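You operate a simulated robot arm through the tools that you are given. There is no shell and no other tool. Be economical: measure what you need, move in short steps, check, and stop when the job is done.

You run a simulated robot arm. Do the job below in one go: nothing can be reset, and whatever is moved stays where it is left.

JOB
Tare the open seals tin, drop the red wing cap in and read its weight.
Fine: switch the check scale on and lift the lid off before the tare; leave the lid on the green mat.
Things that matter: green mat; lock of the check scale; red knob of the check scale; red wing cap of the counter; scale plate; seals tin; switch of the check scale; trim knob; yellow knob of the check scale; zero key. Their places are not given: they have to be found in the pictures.

It is judged by the outcome, as a careful person would: the job done as asked, and still so three seconds after it is handed in. It fails if anything else is knocked over, pushed out of place, dropped, spilled or broken. Lids that push on must go on centred and level and be pressed home; caps that screw on are set level and turned clockwise until they are tight.

ROBOT AND FRAMES
A 7-joint arm with a two-finger parallel gripper, fixed in place. Base frame: the origin is at the foot of the arm, x ahead of it, y to its left, z up; the work surface is at about z = 900. Readings come in mm, degrees, newtons and seconds.
With the tool pointing down near the work surface it reaches from about 300 to 680 mm from the base axis. Its first joint turns from -66.0 to 66.0 degrees. Payload 1.57 kg.
The TCP is the grasp point between the finger pads, 30 mm short of the fingertips. In the tool frame z runs along the fingers and y along their closing line. The gripper opens to 110 mm. The fingers are 24 mm wide and 12 mm thick; the gripper's body (48 by 112 mm) begins 78 mm behind the TCP.
Orientation is that of the tool frame in the base frame, as a unit quaternion [x, y, z, w]. With the fingers straight down and closing along the base's y, the tool's x points along the base's -x, its y along +y and its z along -z.

CONTROLS
- The arm moves only by the tool step_arm. Its argument "series" is one flat list of numbers, 7 for each row, row after row: the shift along the base's x, y, z in mm, then the turn, a rotation vector about the base's x, y, z in degrees, then the gripper command, from -1 (fully open) to 1 (shut), values between in proportion. In form: [dx, dy, dz, rx, ry, rz, gripper, dx, dy, dz, rx, ry, rz, gripper, ...]. A call has 1 to 20 rows; each row shifts and turns the commanded pose from where the row before left it. Each row takes 0.2 s and may step no farther than 50 mm and 8.6 degrees from the row before; otherwise, or with a gripper value out of range, the whole call is refused. Where a pose cannot be reached the arm comes as near as it can. A force on the tool above 70 N (or 10 N above the force at the start of the call, whichever is more), or a blocked arm, ends the call early, and 0.2 s more pass. The fingers move at their own pace (about 108 mm/s each) and stop on an object; they squeeze with about 40 N. The grip force told is the motor's: it shows also when the fingers shut on nothing. Time passes only in rows, and 0.2 s behind the last, so rows that do not move let the fingers close. It gives the time, the measured TCP pose, the force on the tool (base axes), the opening and the grip force at its end, in the units of the frame above (readings bear some noise), with the torque about the TCP (base axes, N m) and any sound that the robot's microphone picked up.
- Cameras (640 x 400 px; columns grow to the right, rows downward): "scene" is fixed at [178.5, -388, 1419.7]; the picture's right is [0.82, -0.58, 0.00], its down [-0.30, -0.42, -0.86] and it looks along [0.49, 0.70, -0.52] (base axes); focal length 214 px, centre (320, 200). "wrist" rides on the gripper at [70, 16, -141] in the tool frame; the picture's right is [-0.23, 0.97, 0.00], its down [-0.85, -0.20, -0.48] and it looks along [-0.47, -0.11, 0.88] (tool axes); focal length 222 px, centre (320, 200).
- grab_frame(camera): a new picture of that camera. It takes no simulated time.
- locate(camera, pixels): for up to 12 pixels [column, row] of the newest picture of that camera ("zoom" is the newest enlarged one), the place [x, y, z] in the base frame of the surface seen there, good to about 2 mm, but the place of the scene camera against the robot may be out by one fixed shift of up to 25 mm in any direction. It takes no simulated time.
- inspect(camera, box): a new picture of the part [left, top, right, bottom] of that camera's present view, enlarged. It takes no simulated time.
- sign_off(): hands the job in; it is judged then, once.

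Go step by step. Measure first, check grasps and placings, and put right what went wrong. The budget is 80 turns and 38 pictures, counting those below and the enlarged ones. Unless the task says otherwise, let go and move clear before handing in, and close with one line.

The tools are called after ">>>" as a command line: name --argument value ..., lists and objects as JSON in quotes. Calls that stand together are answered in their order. step_arm: Moves the arm, as the interface text tells. Its arguments: {"type":"object","properties":{"series":{"type":"array","items":{"type":"number"}}},"required":["series"]} The other tools are called the same way: grab_frame (camera) takes a picture; locate (camera, pixels) gives the place of the surface under pixels of a picture; inspect (camera, box) takes an enlarged picture of a part of a camera's view; sign_off () hands the job in.

At the start:

```text
clock: 0.0
tcp_pos: [327.5, -151.1, 1308.5]
tool_rot: [0.0, 1.0, 0.0, 0.0]
ft_force: [0.5, 0.2, 0.4]
torque: [0.01, -0.04, 0.02]
opening: 110.3
grasp_force: 0.1
```

scene: 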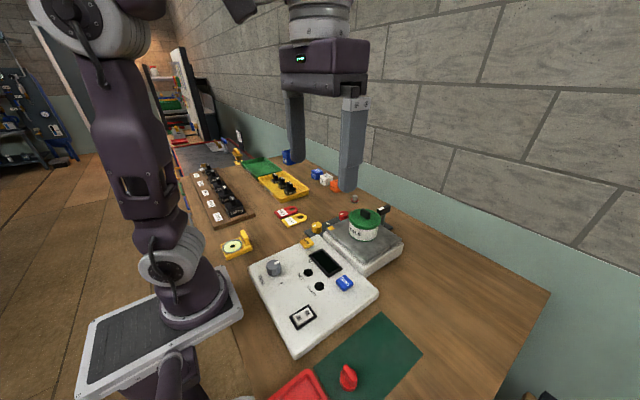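
wrist: 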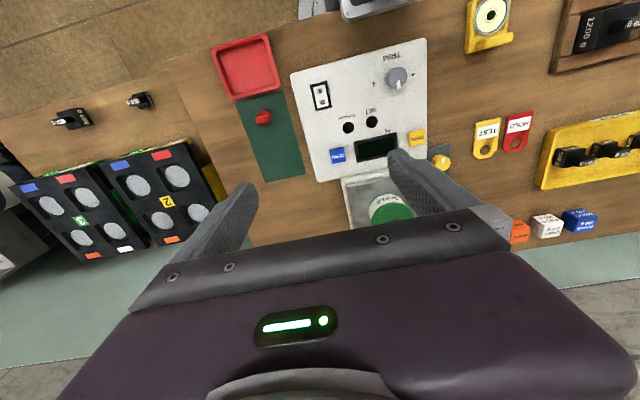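

The scene shows a scale panel around (310,290), a green-lidded tin on the plate at (363,228), and a red wing cap on the green mat at (348,377). I'll enlarge both views for detail.

>>> inspect --camera "scene" --box '[220, 180, 440, 400]'

>>> inspect --camera "wrist" --box '[210, 20, 530, 230]'

```text
1.82 times, centred on (330, 290) of scene
```

zoom: 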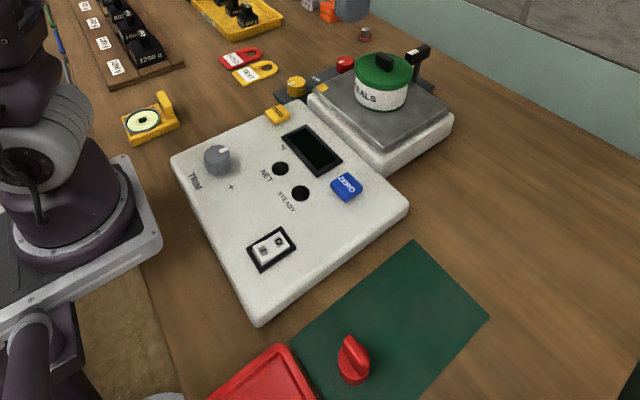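

```text
1.90 times, centred on (370, 125) of wrist
```

zoom: 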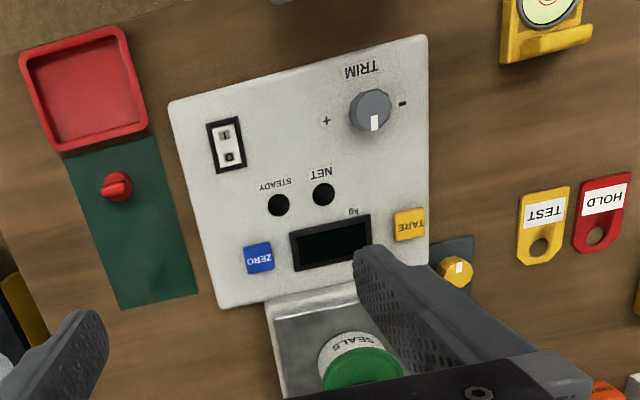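

The zoom shows a rocker switch, TARE/ZERO keys, trim knob, and yellow and red knobs with a black lever near the plate. I'll locate the main points in the wrist zoom (accurate frame).

>>> locate --camera "zoom" --pixels '[[224, 135], [229, 157], [370, 108], [258, 258], [408, 222], [457, 268], [360, 375], [117, 186], [160, 250], [85, 90], [330, 243], [290, 320]]'

>>> locate --camera "scene" --pixels '[[349, 380], [345, 283], [306, 242], [317, 227], [343, 215], [366, 217], [383, 209], [273, 268], [302, 316], [345, 240], [400, 240]]'

```text
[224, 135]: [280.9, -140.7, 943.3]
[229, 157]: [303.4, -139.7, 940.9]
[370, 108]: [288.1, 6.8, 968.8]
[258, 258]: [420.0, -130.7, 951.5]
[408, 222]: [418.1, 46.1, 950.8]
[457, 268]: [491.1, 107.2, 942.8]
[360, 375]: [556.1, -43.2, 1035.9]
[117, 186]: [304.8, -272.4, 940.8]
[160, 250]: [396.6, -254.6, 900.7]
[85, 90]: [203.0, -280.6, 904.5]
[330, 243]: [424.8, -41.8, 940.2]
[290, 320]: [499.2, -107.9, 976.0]
```

```text
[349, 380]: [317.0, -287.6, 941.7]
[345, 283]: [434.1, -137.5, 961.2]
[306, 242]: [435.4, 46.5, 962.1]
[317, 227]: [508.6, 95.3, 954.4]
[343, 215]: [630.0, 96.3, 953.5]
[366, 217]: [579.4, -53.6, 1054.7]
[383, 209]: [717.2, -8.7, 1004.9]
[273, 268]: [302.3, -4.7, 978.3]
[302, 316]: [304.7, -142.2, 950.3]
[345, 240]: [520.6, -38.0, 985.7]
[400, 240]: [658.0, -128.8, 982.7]
```

Scene camera is off by about (+15,-6,+10) from the wrist readings. I'll move to view the plate, knobs and lever from above.

>>> step_arm --series '[16, 41, 0, 0, 0, 0, -1, 16, 41, 0, 0, 0, 0, -1, 16, 41, 0, 0, 0, 0, -1, 16, 41, 0, 0, 0, 0, -1, 16, 41, 0, 0, 0, 0, -1, 16, 41, 0, 0, 0, 0, -1, 0, 0, 0, 0, 0, 0, -1]'

>>> grab_frame --camera "wrist"

>>> inspect --camera "scene" --box '[290, 180, 420, 270]'

```text
clock: 1.6
tcp_pos: [425.2, 95.5, 1307.3]
tool_rot: [0.001, 1.0, 0.0, 0.0]
ft_force: [0.0, 1.1, 0.1]
torque: [0.01, 0.01, -0.02]
opening: 110.0
grasp_force: 0.1
```

```text
33 pictures are left
```

wrist: 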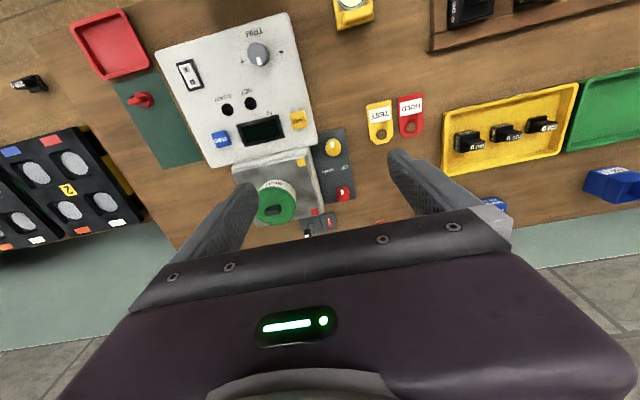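

```text
4.44 times, centred on (355, 225) of scene
```

zoom: 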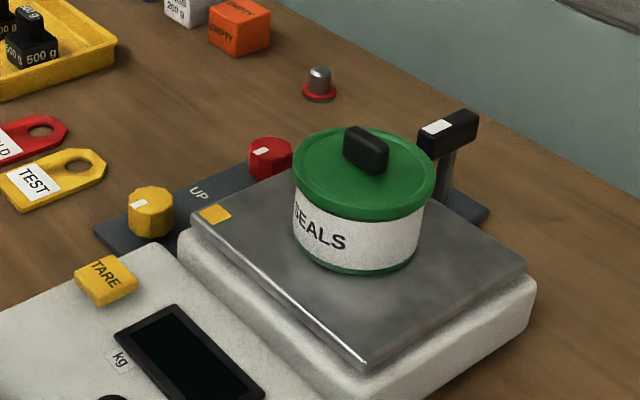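

>>> inspect --camera "wrist" --box '[220, 100, 400, 240]'

```text
2.86 times, centred on (310, 170) of wrist
```

zoom: 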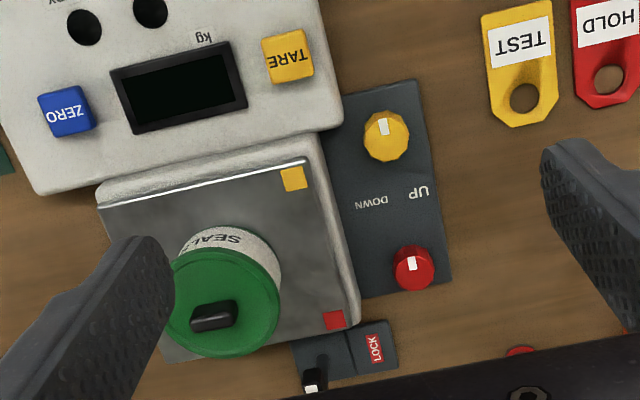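

The yellow and red knobs look like levelling feet (UP/DOWN) for the marked plate corners, and there is a LOCK lever at the back, zoom (312,380). I need a closer view of the lock, so I move forward.

>>> step_arm --series '[30, -15, -10, 0, 0, 0, -1, 30, -15, -10, 0, 0, 0, -1, 30, -15, -10, 0, 0, 0, -1, 30, -15, -10, 0, 0, 0, -1, 0, 0, 0, 0, 0, 0, -1]'

>>> inspect --camera "wrist" --box '[220, 40, 440, 240]'

```text
clock: 2.8
tcp_pos: [545.0, 34.3, 1268.2]
tool_rot: [0.0, 1.0, 0.0, 0.002]
ft_force: [0.1, -0.3, 0.1]
torque: [-0.01, 0.0, 0.0]
opening: 109.8
grasp_force: 0.1
```

```text
2.00 times, centred on (330, 140) of wrist
```

zoom: 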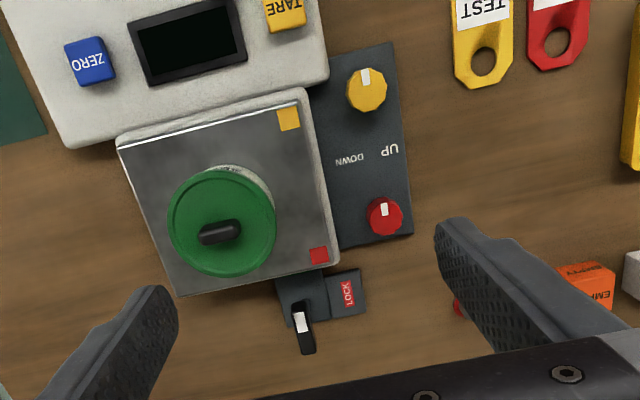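

The lock handle's arm (300,325) points away from the LOCK mark (348,293), so likely free. I'll measure plate corners for level and the lock, knobs and lid.

>>> locate --camera "zoom" --pixels '[[130, 150], [280, 105], [330, 245], [185, 285], [220, 232], [200, 240], [240, 228], [301, 320], [309, 345], [348, 293], [367, 92], [384, 217]]'

>>> inspect --camera "scene" --box '[210, 225, 266, 265]'

```text
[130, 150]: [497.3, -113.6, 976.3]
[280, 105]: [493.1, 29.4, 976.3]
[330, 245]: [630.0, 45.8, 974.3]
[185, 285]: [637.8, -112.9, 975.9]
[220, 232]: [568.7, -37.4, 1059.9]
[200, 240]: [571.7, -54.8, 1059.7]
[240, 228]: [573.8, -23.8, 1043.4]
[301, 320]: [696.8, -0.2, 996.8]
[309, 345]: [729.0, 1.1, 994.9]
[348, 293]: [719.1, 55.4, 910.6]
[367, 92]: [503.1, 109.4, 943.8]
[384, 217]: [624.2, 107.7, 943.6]
```

```text
10.00 times, centred on (238, 245) of scene
```

zoom: 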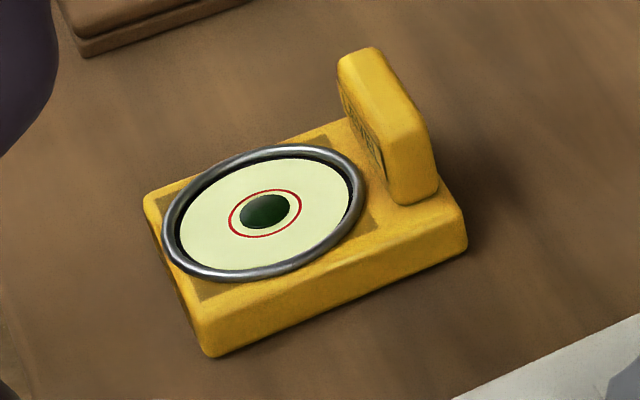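

Plate corners agree at z≈976, so the scale is level. The switch's "I" half (x≈281,y≈-141, z 943) stands higher than "O" (z 941), so it's off; I'll go above it with closed fingers.

>>> step_arm --series '[-34, -22, 0, 0, 0, 0, 1, -34, -22, 0, 0, 0, 0, 1, -34, -22, 0, 0, 0, 0, 1, -34, -22, 0, 0, 0, 0, 1, -34, -22, 0, 0, 0, 0, 1, -34, -22, 0, 0, 0, 0, 1, -34, -22, 0, 0, 0, 0, 1, -30, -21, 0, 0, 0, 0, 1, 0, 0, -45, 0, 0, 0, 1, 0, 0, -45, 0, 0, 0, 1, 0, 0, -45, 0, 0, 0, 1, 0, 0, -45, 0, 0, 0, 1, 0, 0, -45, 0, 0, 0, 1, 0, 0, 0, 0, 0, 0, 1]'

>>> grab_frame --camera "wrist"

```text
clock: 5.8
tcp_pos: [274.0, -140.1, 1043.1]
tool_rot: [0.0, 1.0, 0.0, 0.0]
ft_force: [-0.3, 0.5, 0.8]
torque: [0.02, -0.03, 0.05]
opening: 0.0
grasp_force: 21.3
```

```text
28 pictures are left
```

wrist: 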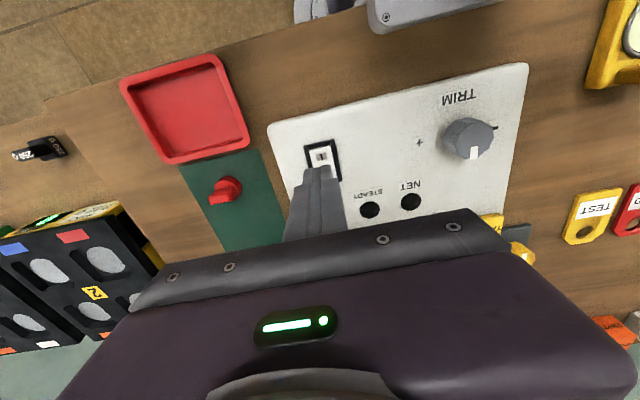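

>>> locate --camera "wrist" --pixels '[[322, 156], [320, 143], [308, 152], [335, 152], [327, 178]]'

>>> step_arm --series '[0, 0, -30, 0, 0, 0, 1, 0, 0, -25, 0, 0, 0, 1, 0, 0, -7, 0, 0, 0, 1]'

```text
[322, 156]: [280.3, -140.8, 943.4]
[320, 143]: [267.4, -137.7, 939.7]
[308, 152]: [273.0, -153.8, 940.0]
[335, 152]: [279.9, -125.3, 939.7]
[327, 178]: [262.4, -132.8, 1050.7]
```

```text
clock: 6.6
tcp_pos: [273.9, -140.7, 980.6]
tool_rot: [0.0, 1.0, 0.0, -0.001]
ft_force: [-0.2, -0.3, 0.4]
torque: [-0.02, 0.03, -0.01]
opening: 0.1
grasp_force: 21.6
```

Fingertips are just above the "I" half (x≈280). I'll shift a bit and press in short steps.

>>> step_arm --series '[4, 0, 0, 0, 0, 0, 1, 0, 0, -4, 0, 0, 0, 1, 0, 0, -3, 0, 0, 0, 1, 0, 0, -2, 0, 0, 0, 1, 0, 0, -2, 0, 0, 0, 1]'

>>> inspect --camera "scene" --box '[240, 220, 400, 350]'

```text
clock: 7.8
tcp_pos: [280.0, -139.6, 972.6]
tool_rot: [0.0, 1.0, 0.0, 0.002]
ft_force: [-6.5, 4.6, 25.7]
torque: [0.15, -0.04, 0.03]
opening: 0.0
grasp_force: 21.8
stopped in row 5: the force on the tool passed its limit at 88 N (the readings are from after the stop); the commanded pose is now the measured one
```

```text
3.08 times, centred on (320, 285) of scene
```

zoom: 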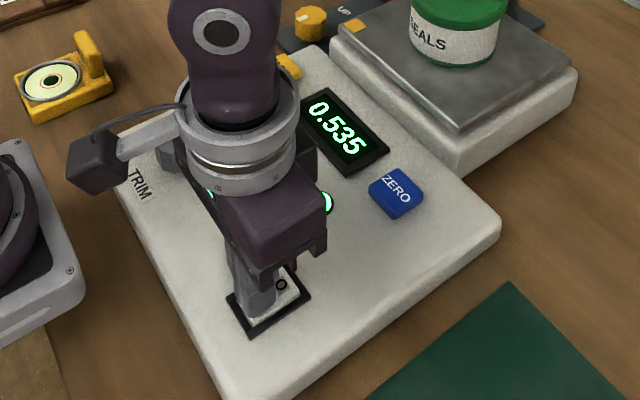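

The scale is on: display 0.535, steady lit. I'll rise and look at the panel and the lid's handle from above.

>>> step_arm --series '[0, 0, 40, 0, 0, 0, 1, 0, 0, 50, 0, 0, 0, 1, 0, 0, 50, 0, 0, 0, 1, 30, 15, 30, 0, 0, 0, -1, 40, 25, 10, 0, 0, 0, -1, 40, 25, 0, 0, 0, 0, -1, 40, 25, 0, 0, 0, 0, -1, 0, 10, 0, 0, 0, 0, -1, 0, 0, 0, 0, 0, 0, -1]'

>>> grab_frame --camera "wrist"

>>> inspect --camera "scene" --box '[240, 240, 390, 350]'

```text
clock: 9.8
tcp_pos: [430.0, -39.4, 1153.3]
tool_rot: [-0.001, 1.0, 0.001, 0.002]
ft_force: [-0.2, -0.4, -0.3]
torque: [-0.01, 0.01, 0.01]
opening: 110.1
grasp_force: 0.1
```

```text
26 pictures are left
```

wrist: 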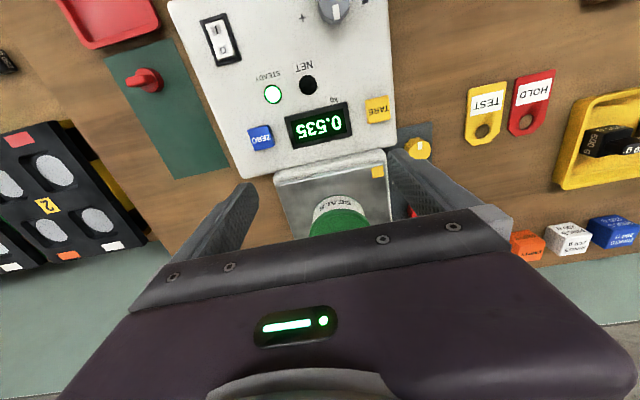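

```text
3.64 times, centred on (315, 295) of scene
```

zoom: 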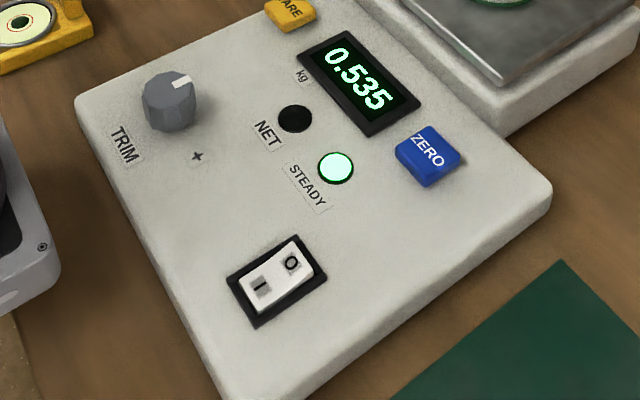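

NET is off, STEADY lit, 0.535. I'll measure the mat in this frame.

>>> locate --camera "wrist" --pixels '[[108, 62], [170, 42], [177, 177], [226, 165], [145, 79], [130, 82], [158, 76], [147, 90], [150, 130], [195, 130]]'

>>> step_arm --series '[40, 10, 20, 0, 0, 0, -1, 40, 10, 20, 0, 0, 0, -1, 20, 10, 10, 0, 0, 0, -1, 0, 0, 0, 0, 0, 0, -1]'

>>> inspect --camera "wrist" --box '[240, 80, 400, 220]'

```text
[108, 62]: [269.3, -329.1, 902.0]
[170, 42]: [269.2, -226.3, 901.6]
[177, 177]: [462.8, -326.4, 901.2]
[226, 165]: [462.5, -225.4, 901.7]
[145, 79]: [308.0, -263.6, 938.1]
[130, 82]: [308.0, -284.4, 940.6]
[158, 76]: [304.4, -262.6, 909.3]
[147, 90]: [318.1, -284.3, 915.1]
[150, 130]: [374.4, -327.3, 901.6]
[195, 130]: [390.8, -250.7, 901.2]
```

```text
clock: 10.8
tcp_pos: [532.0, -7.4, 1203.7]
tool_rot: [0.0, 1.0, -0.001, 0.002]
ft_force: [-0.5, -0.8, -0.1]
torque: [-0.03, -0.01, 0.05]
opening: 110.1
grasp_force: 0.1
```

```text
2.86 times, centred on (320, 150) of wrist
```

zoom: 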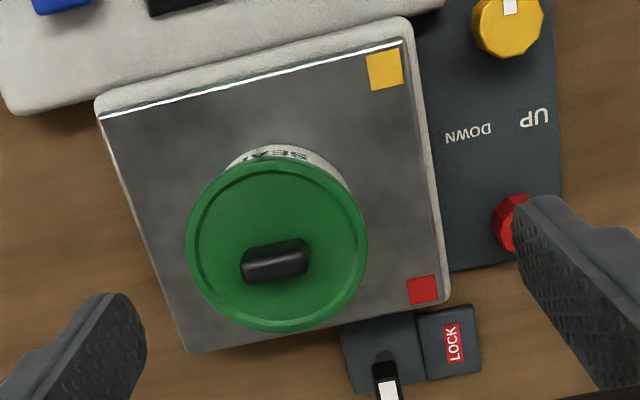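

Mat spans x 269–463, y −328…−226; the lid can rest at about (412,−277), clear of the cap. I'll measure the lid handle.

>>> locate --camera "zoom" --pixels '[[247, 260], [273, 255], [300, 248], [272, 246], [274, 268], [273, 280], [195, 245], [362, 240], [275, 165], [275, 325], [213, 262], [335, 245]]'

```text
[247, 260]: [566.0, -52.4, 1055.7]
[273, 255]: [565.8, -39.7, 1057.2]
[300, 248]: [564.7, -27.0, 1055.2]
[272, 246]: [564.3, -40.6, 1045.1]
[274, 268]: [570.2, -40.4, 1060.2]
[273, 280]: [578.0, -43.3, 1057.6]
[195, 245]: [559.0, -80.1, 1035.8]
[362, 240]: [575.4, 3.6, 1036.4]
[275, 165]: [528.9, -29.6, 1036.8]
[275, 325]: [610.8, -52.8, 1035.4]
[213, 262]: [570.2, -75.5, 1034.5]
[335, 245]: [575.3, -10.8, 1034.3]
```

Handle centre is ≈(571,−40), top 1060, lid face ≈1035. I'll descend with the fingers half open to tips ≈1040 and close.

>>> step_arm --series '[20, -17, 0, 0, 0, 0, -0.1, 19, -16, 0, 0, 0, 0, -0.1, 0, 0, -40, 0, 0, 0, -0.1, 0, 0, -40, 0, 0, 0, -0.1, 0, 0, -30, 0, 0, 0, -0.1, 0, 0, -15, 0, 0, 0, -0.1, 0, 0, -8, 0, 0, 0, -0.1, 0, 0, 0, 0, 0, 0, -0.1]'

>>> inspect --camera "scene" --box '[300, 160, 430, 250]'

```text
clock: 12.6
tcp_pos: [570.6, -43.4, 1069.7]
tool_rot: [0.0, 1.0, 0.0, 0.002]
ft_force: [-0.6, -1.0, 0.5]
torque: [0.01, -0.03, -0.02]
opening: 60.4
grasp_force: 0.1
```

```text
4.44 times, centred on (365, 205) of scene
```

zoom: 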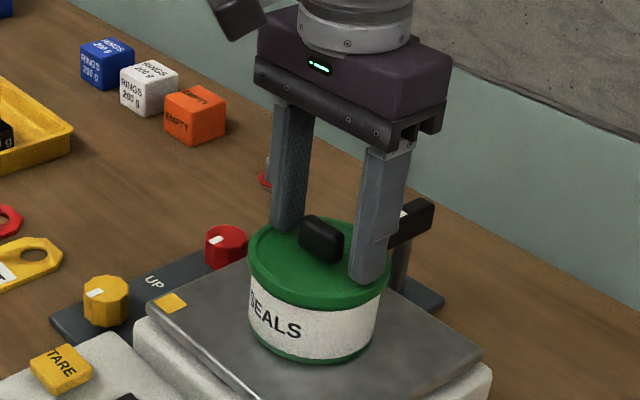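

Fingers straddle the handle. I'll shift 3 mm in y and close, then look at the grip.

>>> step_arm --series '[0, 3.5, 0, 0, 0, 0, 0.2, 0, 0, 0, 0, 0, 0, 0.3, 0, 0, 0, 0, 0, 0, 0.4, 0, 0, 0, 0, 0, 0, 0.6, 0, 0, 0, 0, 0, 0, 1, 0, 0, 0, 0, 0, 0, 1]'

```text
clock: 14.0
tcp_pos: [570.4, -39.7, 1069.4]
tool_rot: [-0.001, 1.0, 0.0, 0.002]
ft_force: [0.4, 0.3, 0.2]
torque: [-0.02, -0.01, -0.02]
opening: 32.7
grasp_force: 40.2
heard: snap
```

Gripped at 32.7 mm with 40 N; a snap was heard, so I'll lift gently and watch.

>>> step_arm --series '[0, 0, 2, 0, 0, 0, 1, 0, 0, 3, 0, 0, 0, 1, 0, 0, 5, 0, 0, 0, 1]'

>>> inspect --camera "scene" --box '[300, 160, 430, 250]'

```text
clock: 14.8
tcp_pos: [569.3, -39.5, 1080.3]
tool_rot: [0.0, 1.0, -0.001, 0.002]
ft_force: [0.0, 0.3, -0.6]
torque: [0.03, -0.01, 0.0]
opening: 32.8
grasp_force: 39.8
```

```text
4.44 times, centred on (365, 205) of scene
```

zoom: 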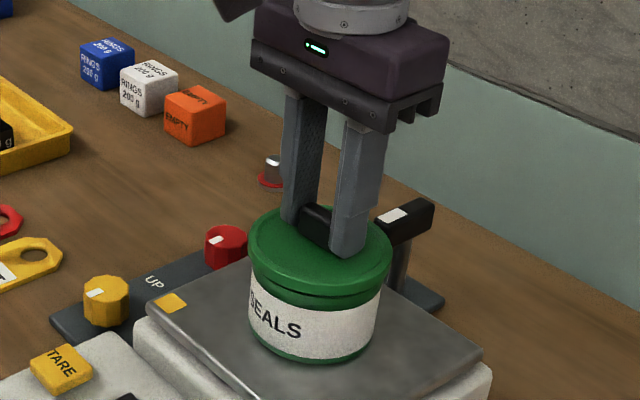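

The lid rises cleanly and the tin stays put. I'll lift it and carry it over the mat.

>>> step_arm --series '[0, 0, 30, 0, 0, 0, 1, 0, 0, 40, 0, 0, 0, 1, -26, -39.5, 0, 0, 0, 0, 1, -26, -39.5, 0, 0, 0, 0, 1, -26, -39.5, 0, 0, 0, 0, 1, -26, -39.5, 0, 0, 0, 0, 1, -27, -39.5, 0, 0, 0, 0, 1, -27, -39.5, 0, 0, 0, 0, 1, 0, 0, -40, 0, 0, 0, 1, 0, 0, -40, 0, 0, 0, 1, 0, 0, -40, 0, 0, 0, 1, 0, 0, -40, 0, 0, 0, 1, 0, 0, -20, 0, 0, 0, 1, 0, 0, 0, 0, 0, 0, 1]'

>>> inspect --camera "scene" --box '[240, 240, 440, 400]'

```text
clock: 17.8
tcp_pos: [411.1, -278.9, 968.9]
tool_rot: [0.0, 1.0, 0.0, 0.002]
ft_force: [0.5, 0.2, 0.1]
torque: [0.02, 0.02, 0.0]
opening: 32.6
grasp_force: 39.9
```

```text
2.50 times, centred on (340, 320) of scene
```

zoom: 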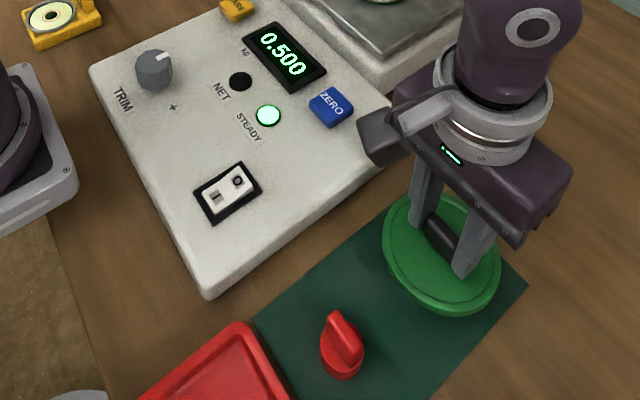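

Display reads 0.500 with the lid off; the lid is above the mat. I'll lower it until contact.

>>> step_arm --series '[0, 0, -8, 0, 0, 0, 1, 0, 0, -5, 0, 0, 0, 1, 0, 0, -3, 0, 0, 0, 1, 0, 0, -2, 0, 0, 0, 1]'

```text
clock: 18.8
tcp_pos: [410.1, -278.0, 950.6]
tool_rot: [0.0, 1.0, 0.0, 0.001]
ft_force: [0.2, 0.1, -0.9]
torque: [-0.02, -0.03, -0.01]
opening: 32.9
grasp_force: 39.9
```

>>> step_arm --series '[0, 0, -1.5, 0, 0, 0, 1, 0, 0, -1.5, 0, 0, 0, 1, 0, 0, -1.5, 0, 0, 0, 1]'

>>> inspect --camera "scene" --box '[340, 280, 440, 380]'

```text
clock: 19.6
tcp_pos: [410.9, -276.3, 945.6]
tool_rot: [0.0, 1.0, -0.002, 0.001]
ft_force: [-0.3, 0.2, -0.3]
torque: [0.04, 0.0, -0.02]
opening: 32.5
grasp_force: 39.6
```

```text
4.00 times, centred on (390, 330) of scene
```

zoom: 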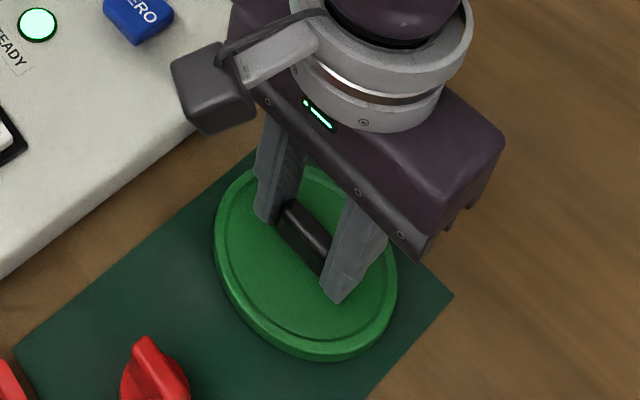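

No contact yet; I'll check the lid's height.

>>> locate --camera "zoom" --pixels '[[250, 270], [300, 340], [300, 352], [290, 370], [375, 260], [160, 260]]'

>>> step_arm --series '[0, 0, -1.5, 0, 0, 0, 1, 0, 0, -1.5, 0, 0, 0, 1]'

```text
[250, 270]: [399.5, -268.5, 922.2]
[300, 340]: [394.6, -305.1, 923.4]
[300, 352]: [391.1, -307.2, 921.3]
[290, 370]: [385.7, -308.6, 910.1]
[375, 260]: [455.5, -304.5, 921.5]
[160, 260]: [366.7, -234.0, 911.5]
```

```text
clock: 20.2
tcp_pos: [411.2, -276.4, 943.9]
tool_rot: [0.0, 1.0, 0.0, 0.001]
ft_force: [-0.4, 0.4, -0.9]
torque: [0.01, 0.0, 0.0]
opening: 32.7
grasp_force: 39.8
```

>>> step_arm --series '[0, 0, -1.5, 0, 0, 0, 1, 0, 0, -1.5, 0, 0, 0, 1, 0, 0, 0, 0, 0, 0, 1]'

```text
clock: 21.0
tcp_pos: [411.2, -277.6, 941.3]
tool_rot: [0.0, 1.0, -0.001, 0.003]
ft_force: [-3.0, 5.5, 35.5]
torque: [0.25, 0.05, 0.03]
opening: 32.9
grasp_force: 39.7
```

Contact at 35 N: the lid is seated on the mat. I'll ease up, open slowly and rise clear.

>>> step_arm --series '[0, 0, 1, 0, 0, 0, 1, 0, 0, 0, 0, 0, 0, 0.2, 0, 0, 0, 0, 0, 0, 0, 0, 0, 0, 0, 0, 0, -0.1, 0, 0, 30, 0, 0, 0, -0.1, 0, 0, 40, 0, 0, 0, -0.1, 0, 0, 40, 0, 0, 0, -0.1, 0, 0, 50, 0, 0, 0, -0.1, 0, 0, 0, 0, 0, 0, -0.1]'

>>> grab_frame --camera "scene"

```text
clock: 23.0
tcp_pos: [411.4, -275.0, 1101.6]
tool_rot: [0.0, 1.0, -0.001, 0.002]
ft_force: [0.1, -0.2, -0.3]
torque: [-0.01, 0.03, 0.02]
opening: 60.6
grasp_force: 0.1
```

```text
19 pictures are left
```

scene: 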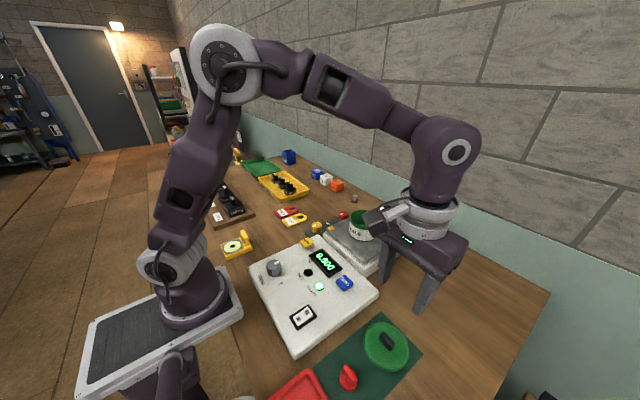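

The lid lies flat on the mat, display 0.500. Now to the TARE key at (418,46,951) with closed fingers.

>>> step_arm --series '[1, 40, 0, 0, 0, 0, 1, 1, 40, 0, 0, 0, 0, 1, 1, 40, 0, 0, 0, 0, 1, 1, 40, 0, 0, 0, 0, 1, 1, 40, 0, 0, 0, 0, 1, 1, 40, 0, 0, 0, 0, 1, 1, 40, 0, 0, 0, 0, 1, 1, 42, 0, 0, 0, 0, 1, 0, 0, -40, 0, 0, 0, 1, 0, 0, -40, 0, 0, 0, 1, 0, 0, -20, 0, 0, 0, 1, 0, 0, 0, 0, 0, 0, 1]'

>>> grab_frame --camera "wrist"

```text
clock: 25.6
tcp_pos: [419.4, 43.9, 1001.1]
tool_rot: [0.0, 1.0, 0.0, 0.002]
ft_force: [-0.8, 0.3, 0.9]
torque: [0.04, 0.0, -0.02]
opening: 0.0
grasp_force: 21.7
```

```text
18 pictures are left
```

wrist: 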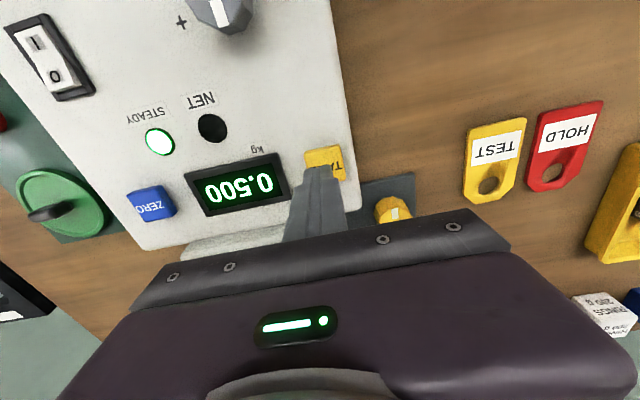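

Fingers are over the TARE key, steady lit. I'll press in short steps and release.

>>> step_arm --series '[0, 0, -12, 0, 0, 0, 1, 0, 0, -5, 0, 0, 0, 1, 0, 0, -2, 0, 0, 0, 1, 0, 0, -2, 0, 0, 0, 1, 0, 0, -2, 0, 0, 0, 1]'

>>> grab_frame --camera "wrist"

```text
clock: 26.8
tcp_pos: [419.4, 46.0, 978.2]
tool_rot: [0.001, 1.0, 0.0, 0.002]
ft_force: [0.3, -1.1, 2.2]
torque: [0.02, 0.01, 0.02]
opening: 0.0
grasp_force: 21.1
heard: click
```

```text
17 pictures are left
```

wrist: 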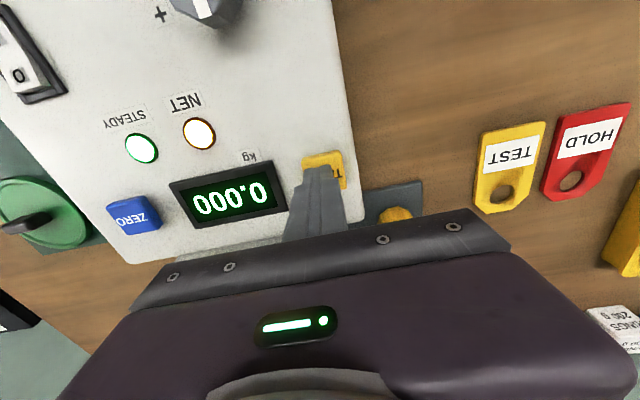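

Tare took: 0.000, NET lit. I'll rise and go look at the wing cap.

>>> step_arm --series '[0, 0, 40, 0, 0, 0, 1, 0, 0, 50, 0, 0, 0, 1, -15, -40, 10, 0, 0, 0, -0.1, -15, -40, 10, 0, 0, 0, -0.1, -15, -40, 10, 0, 0, 0, -0.1, -15, -40, 10, 0, 0, 0, -0.1, -15, -40, 0, 0, 0, 0, -0.1, -15, -40, 0, 0, 0, 0, -0.1, -10, -40, 0, 0, 0, 0, -0.1, 0, -30, 0, 0, 0, 0, -0.1, 0, 0, 0, 0, 0, 0, -0.1]'

>>> inspect --camera "wrist" --box '[230, 60, 390, 200]'

```text
clock: 29.2
tcp_pos: [318.5, -264.4, 1107.8]
tool_rot: [0.0, 1.0, 0.0, 0.001]
ft_force: [1.0, 0.7, 0.0]
torque: [0.0, -0.04, 0.02]
opening: 60.7
grasp_force: 0.2
```

```text
2.86 times, centred on (310, 130) of wrist
```

zoom: 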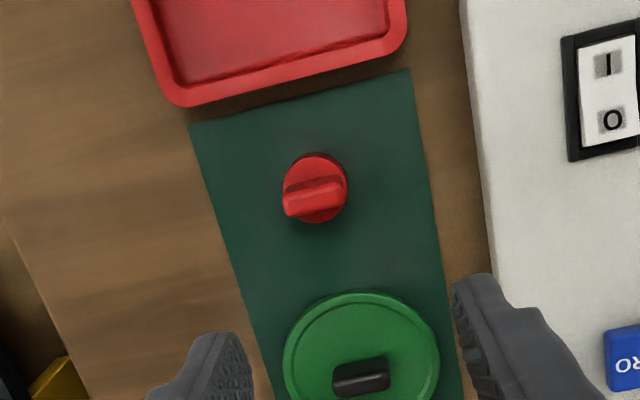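

>>> locate --camera "zoom" --pixels '[[288, 206], [312, 199], [338, 191], [314, 190], [314, 208], [345, 180], [314, 155], [320, 220], [290, 170], [316, 170], [310, 300]]'

```text
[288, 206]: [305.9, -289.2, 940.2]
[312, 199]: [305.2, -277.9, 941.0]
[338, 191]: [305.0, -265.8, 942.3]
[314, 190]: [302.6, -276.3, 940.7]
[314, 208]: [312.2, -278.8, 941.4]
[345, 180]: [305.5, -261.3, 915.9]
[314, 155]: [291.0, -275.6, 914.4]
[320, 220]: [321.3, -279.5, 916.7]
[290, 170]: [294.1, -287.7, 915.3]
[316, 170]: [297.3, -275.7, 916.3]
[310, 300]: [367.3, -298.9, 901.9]
```

The cap's disc is centred at (306,−277), top 916; its wing runs along y (−291…−263), top 941. I'll descend straddling the wing ends to tips ≈921 and close.

>>> step_arm --series '[-12.5, -12.6, 0, 0, 0, 0, -0.1, 0, 0, -40, 0, 0, 0, -0.1, 0, 0, -40, 0, 0, 0, -0.1, 0, 0, -40, 0, 0, 0, -0.1, 0, 0, -25, 0, 0, 0, -0.1, 0, 0, -12, 0, 0, 0, -0.1, 0, 0, 0, 0, 0, 0, 0.1]'

```text
clock: 30.8
tcp_pos: [307.6, -276.6, 950.5]
tool_rot: [0.0, 1.0, -0.001, 0.002]
ft_force: [-0.1, 0.6, -0.1]
torque: [0.02, 0.03, -0.03]
opening: 49.5
grasp_force: 0.2
```

>>> step_arm --series '[0, 0, 0, 0, 0, 0, 0.3, 0, 0, 0, 0, 0, 0, 0.45, 0, 0, 0, 0, 0, 0, 0.6, 0, 0, 0, 0, 0, 0, 1, 0, 0, 0, 0, 0, 0, 1]'

>>> inspect --camera "scene" --box '[300, 310, 420, 400]'

```text
clock: 32.0
tcp_pos: [306.8, -276.6, 951.4]
tool_rot: [0.0, 1.0, 0.0, 0.002]
ft_force: [-1.1, -0.6, -0.1]
torque: [0.01, 0.03, -0.03]
opening: 28.1
grasp_force: 39.1
```

```text
4.44 times, centred on (360, 355) of scene
```

zoom: 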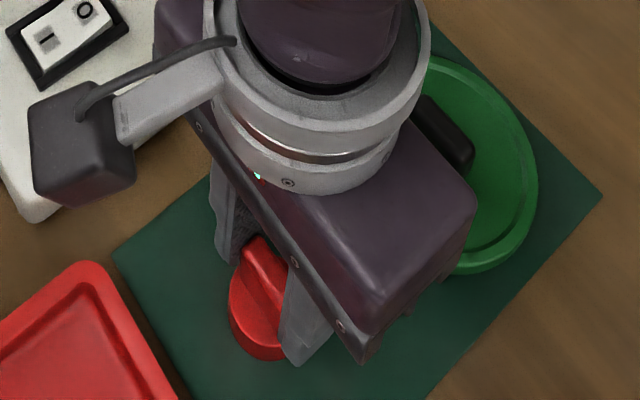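

The wing is held (28.1 mm, 39 N). I'll lift and carry it short of the tin, high, so I can check the tin.

>>> step_arm --series '[0, 0, 10, 0, 0, 0, 1, 0, 0, 40, 0, 0, 0, 1, 0, 0, 50, 0, 0, 0, 1, 0, 0, 50, 0, 0, 0, 1, 20, 32, 20, 0, 0, 0, 1, 30, 32, 20, 0, 0, 0, 1, 30, 32, 0, 0, 0, 0, 1, 30, 32, 0, 0, 0, 0, 1, 30, 32, 0, 0, 0, 0, 1, 30, 32, 0, 0, 0, 0, 1, 30, 32, 0, 0, 0, 0, 1, 0, 0, 0, 0, 0, 0, 1]'

>>> grab_frame --camera "wrist"

```text
clock: 34.6
tcp_pos: [508.3, -52.6, 1144.3]
tool_rot: [0.0, 1.0, 0.0, 0.002]
ft_force: [-0.6, 0.1, -0.2]
torque: [0.04, 0.0, -0.02]
opening: 28.3
grasp_force: 38.4
```

```text
14 pictures are left
```

wrist: 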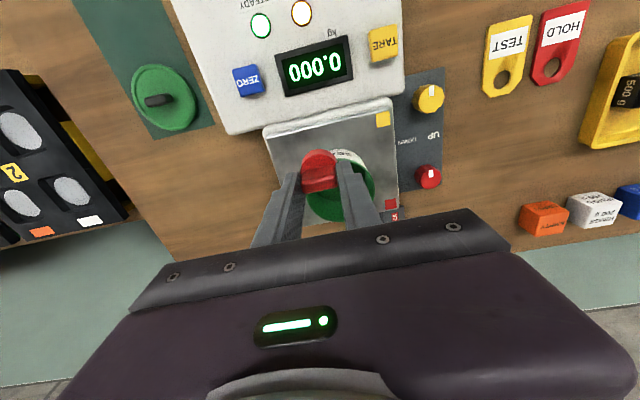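

Cap is held at (320,170), display 0.000. I'll check the tin's inside and rim with the scene camera.

>>> inspect --camera "scene" --box '[320, 190, 410, 250]'

>>> inspect --camera "wrist" --box '[270, 110, 410, 230]'

```text
6.67 times, centred on (365, 220) of scene
```

zoom: 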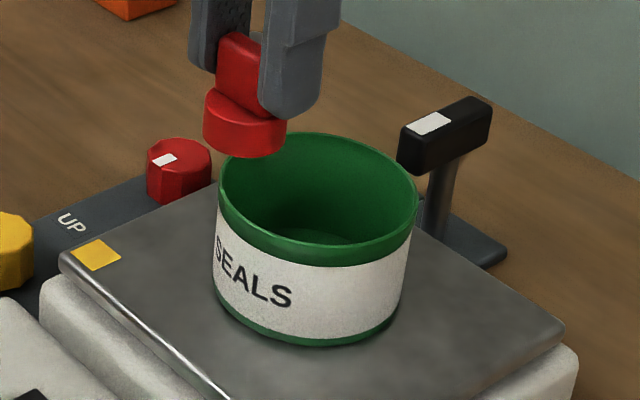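

```text
3.33 times, centred on (340, 170) of wrist
```

zoom: 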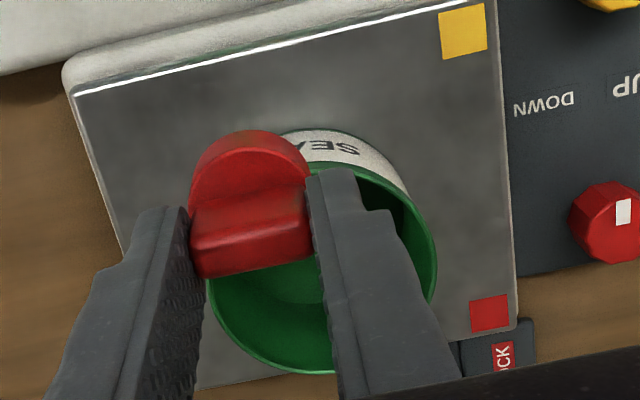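

The tin is empty. I'll measure rim points for exact centre.

>>> locate --camera "zoom" --pixels '[[433, 245], [436, 270], [212, 310], [270, 368], [320, 372], [390, 185], [420, 215], [290, 275]]'

>>> step_arm --series '[31, 7, 0, 0, 0, 0, 1, 31, 7, 0, 0, 0, 0, 1, 0, 0, -30, 0, 0, 0, 1, 0, 0, 0, 0, 0, 0, 1]'

```text
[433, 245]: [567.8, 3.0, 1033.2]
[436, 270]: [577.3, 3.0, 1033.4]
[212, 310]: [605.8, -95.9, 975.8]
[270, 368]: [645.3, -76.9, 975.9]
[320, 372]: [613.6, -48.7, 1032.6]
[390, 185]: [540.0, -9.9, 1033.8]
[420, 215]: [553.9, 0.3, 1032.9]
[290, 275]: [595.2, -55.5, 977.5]
```

```text
clock: 35.6
tcp_pos: [570.3, -39.3, 1111.4]
tool_rot: [-0.001, 1.0, -0.001, 0.002]
ft_force: [0.0, -0.1, 0.5]
torque: [-0.02, -0.03, -0.01]
opening: 28.3
grasp_force: 38.5
```

Rim centre ≈(571,−39.5), outer radius ≈42, floor ≈978; fingers fit. Cap bottom is 50 below TCP, so I'll lower to TCP ≈1033 and open slightly.

>>> step_arm --series '[0.5, 0, -30, 0, 0, 0, 1, 0, 0, -25, 0, 0, 0, 1, 0, 0, -15, 0, 0, 0, 1, 0, 0, -8, 0, 0, 0, 1, 0, 0, 0, 0, 0, 0, 1]'

>>> inspect --camera "scene" --box '[300, 190, 400, 270]'

```text
clock: 36.8
tcp_pos: [569.9, -38.0, 1033.2]
tool_rot: [0.0, 1.0, 0.0, 0.002]
ft_force: [0.1, -0.4, 0.0]
torque: [0.0, -0.01, -0.02]
opening: 28.2
grasp_force: 38.6
```

```text
5.00 times, centred on (350, 230) of scene
```

zoom: 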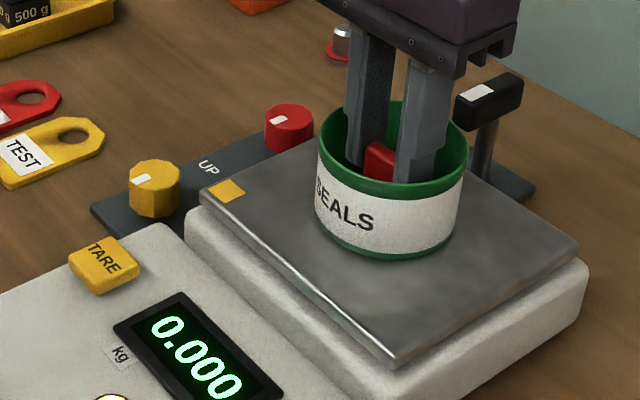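

The cap is inside the tin, 0.000, no contact. I'll open to about 38 mm and rise straight out.

>>> step_arm --series '[0, 0, 0, 0, 0, 0, 0.31, 0, 0, 0, 0, 0, 0, 0.31, 0, 0, 15, 0, 0, 0, 0.31, 0, 0, 30, 0, 0, 0, 0.31, 0, 0, 40, 0, 0, 0, 0.31, 0, 0, 40, 0, 0, 0, 0.31, -40, -10, 0, 0, 0, 0, 0.31, -40, -10, 0, 0, 0, 0, 0.31, -40, 0, 0, 0, 0, 0, 0.31, 0, 0, 0, 0, 0, 0, 0.31, 0, 0, 0, 0, 0, 0, 0.31]'

>>> grab_frame --camera "wrist"

>>> inspect --camera "scene" --box '[250, 200, 420, 320]'

```text
clock: 39.2
tcp_pos: [450.1, -57.5, 1158.4]
tool_rot: [0.0, 1.0, -0.001, 0.002]
ft_force: [0.2, 0.3, -0.4]
torque: [0.03, 0.02, -0.05]
opening: 38.1
grasp_force: 0.1
```

```text
10 pictures are left
```

wrist: 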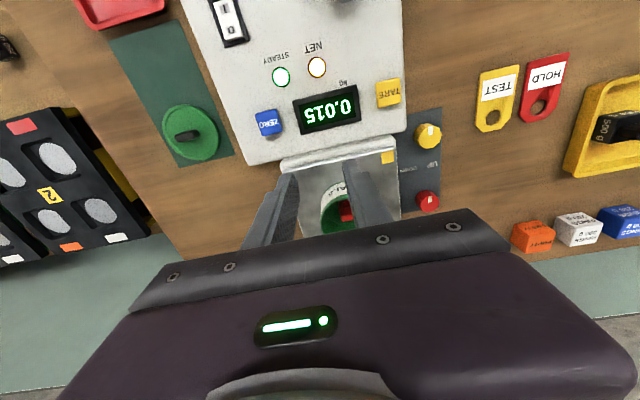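

```text
3.33 times, centred on (335, 260) of scene
```

zoom: 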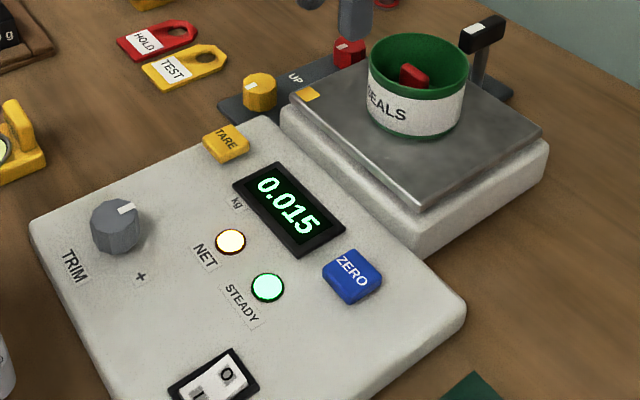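

The cap lies in the tin and the display reads a steady 0.015 kg with NET and STEADY lit. The lid is on the mat and the arm is clear, so I'm handing in.

>>> sign_off

```text
The job is handed in.
```

The scale is on, the open tin was tared to 0.000, and the red wing cap in it reads **0.015 kg net (15 g)**, with the lid left on the green mat.
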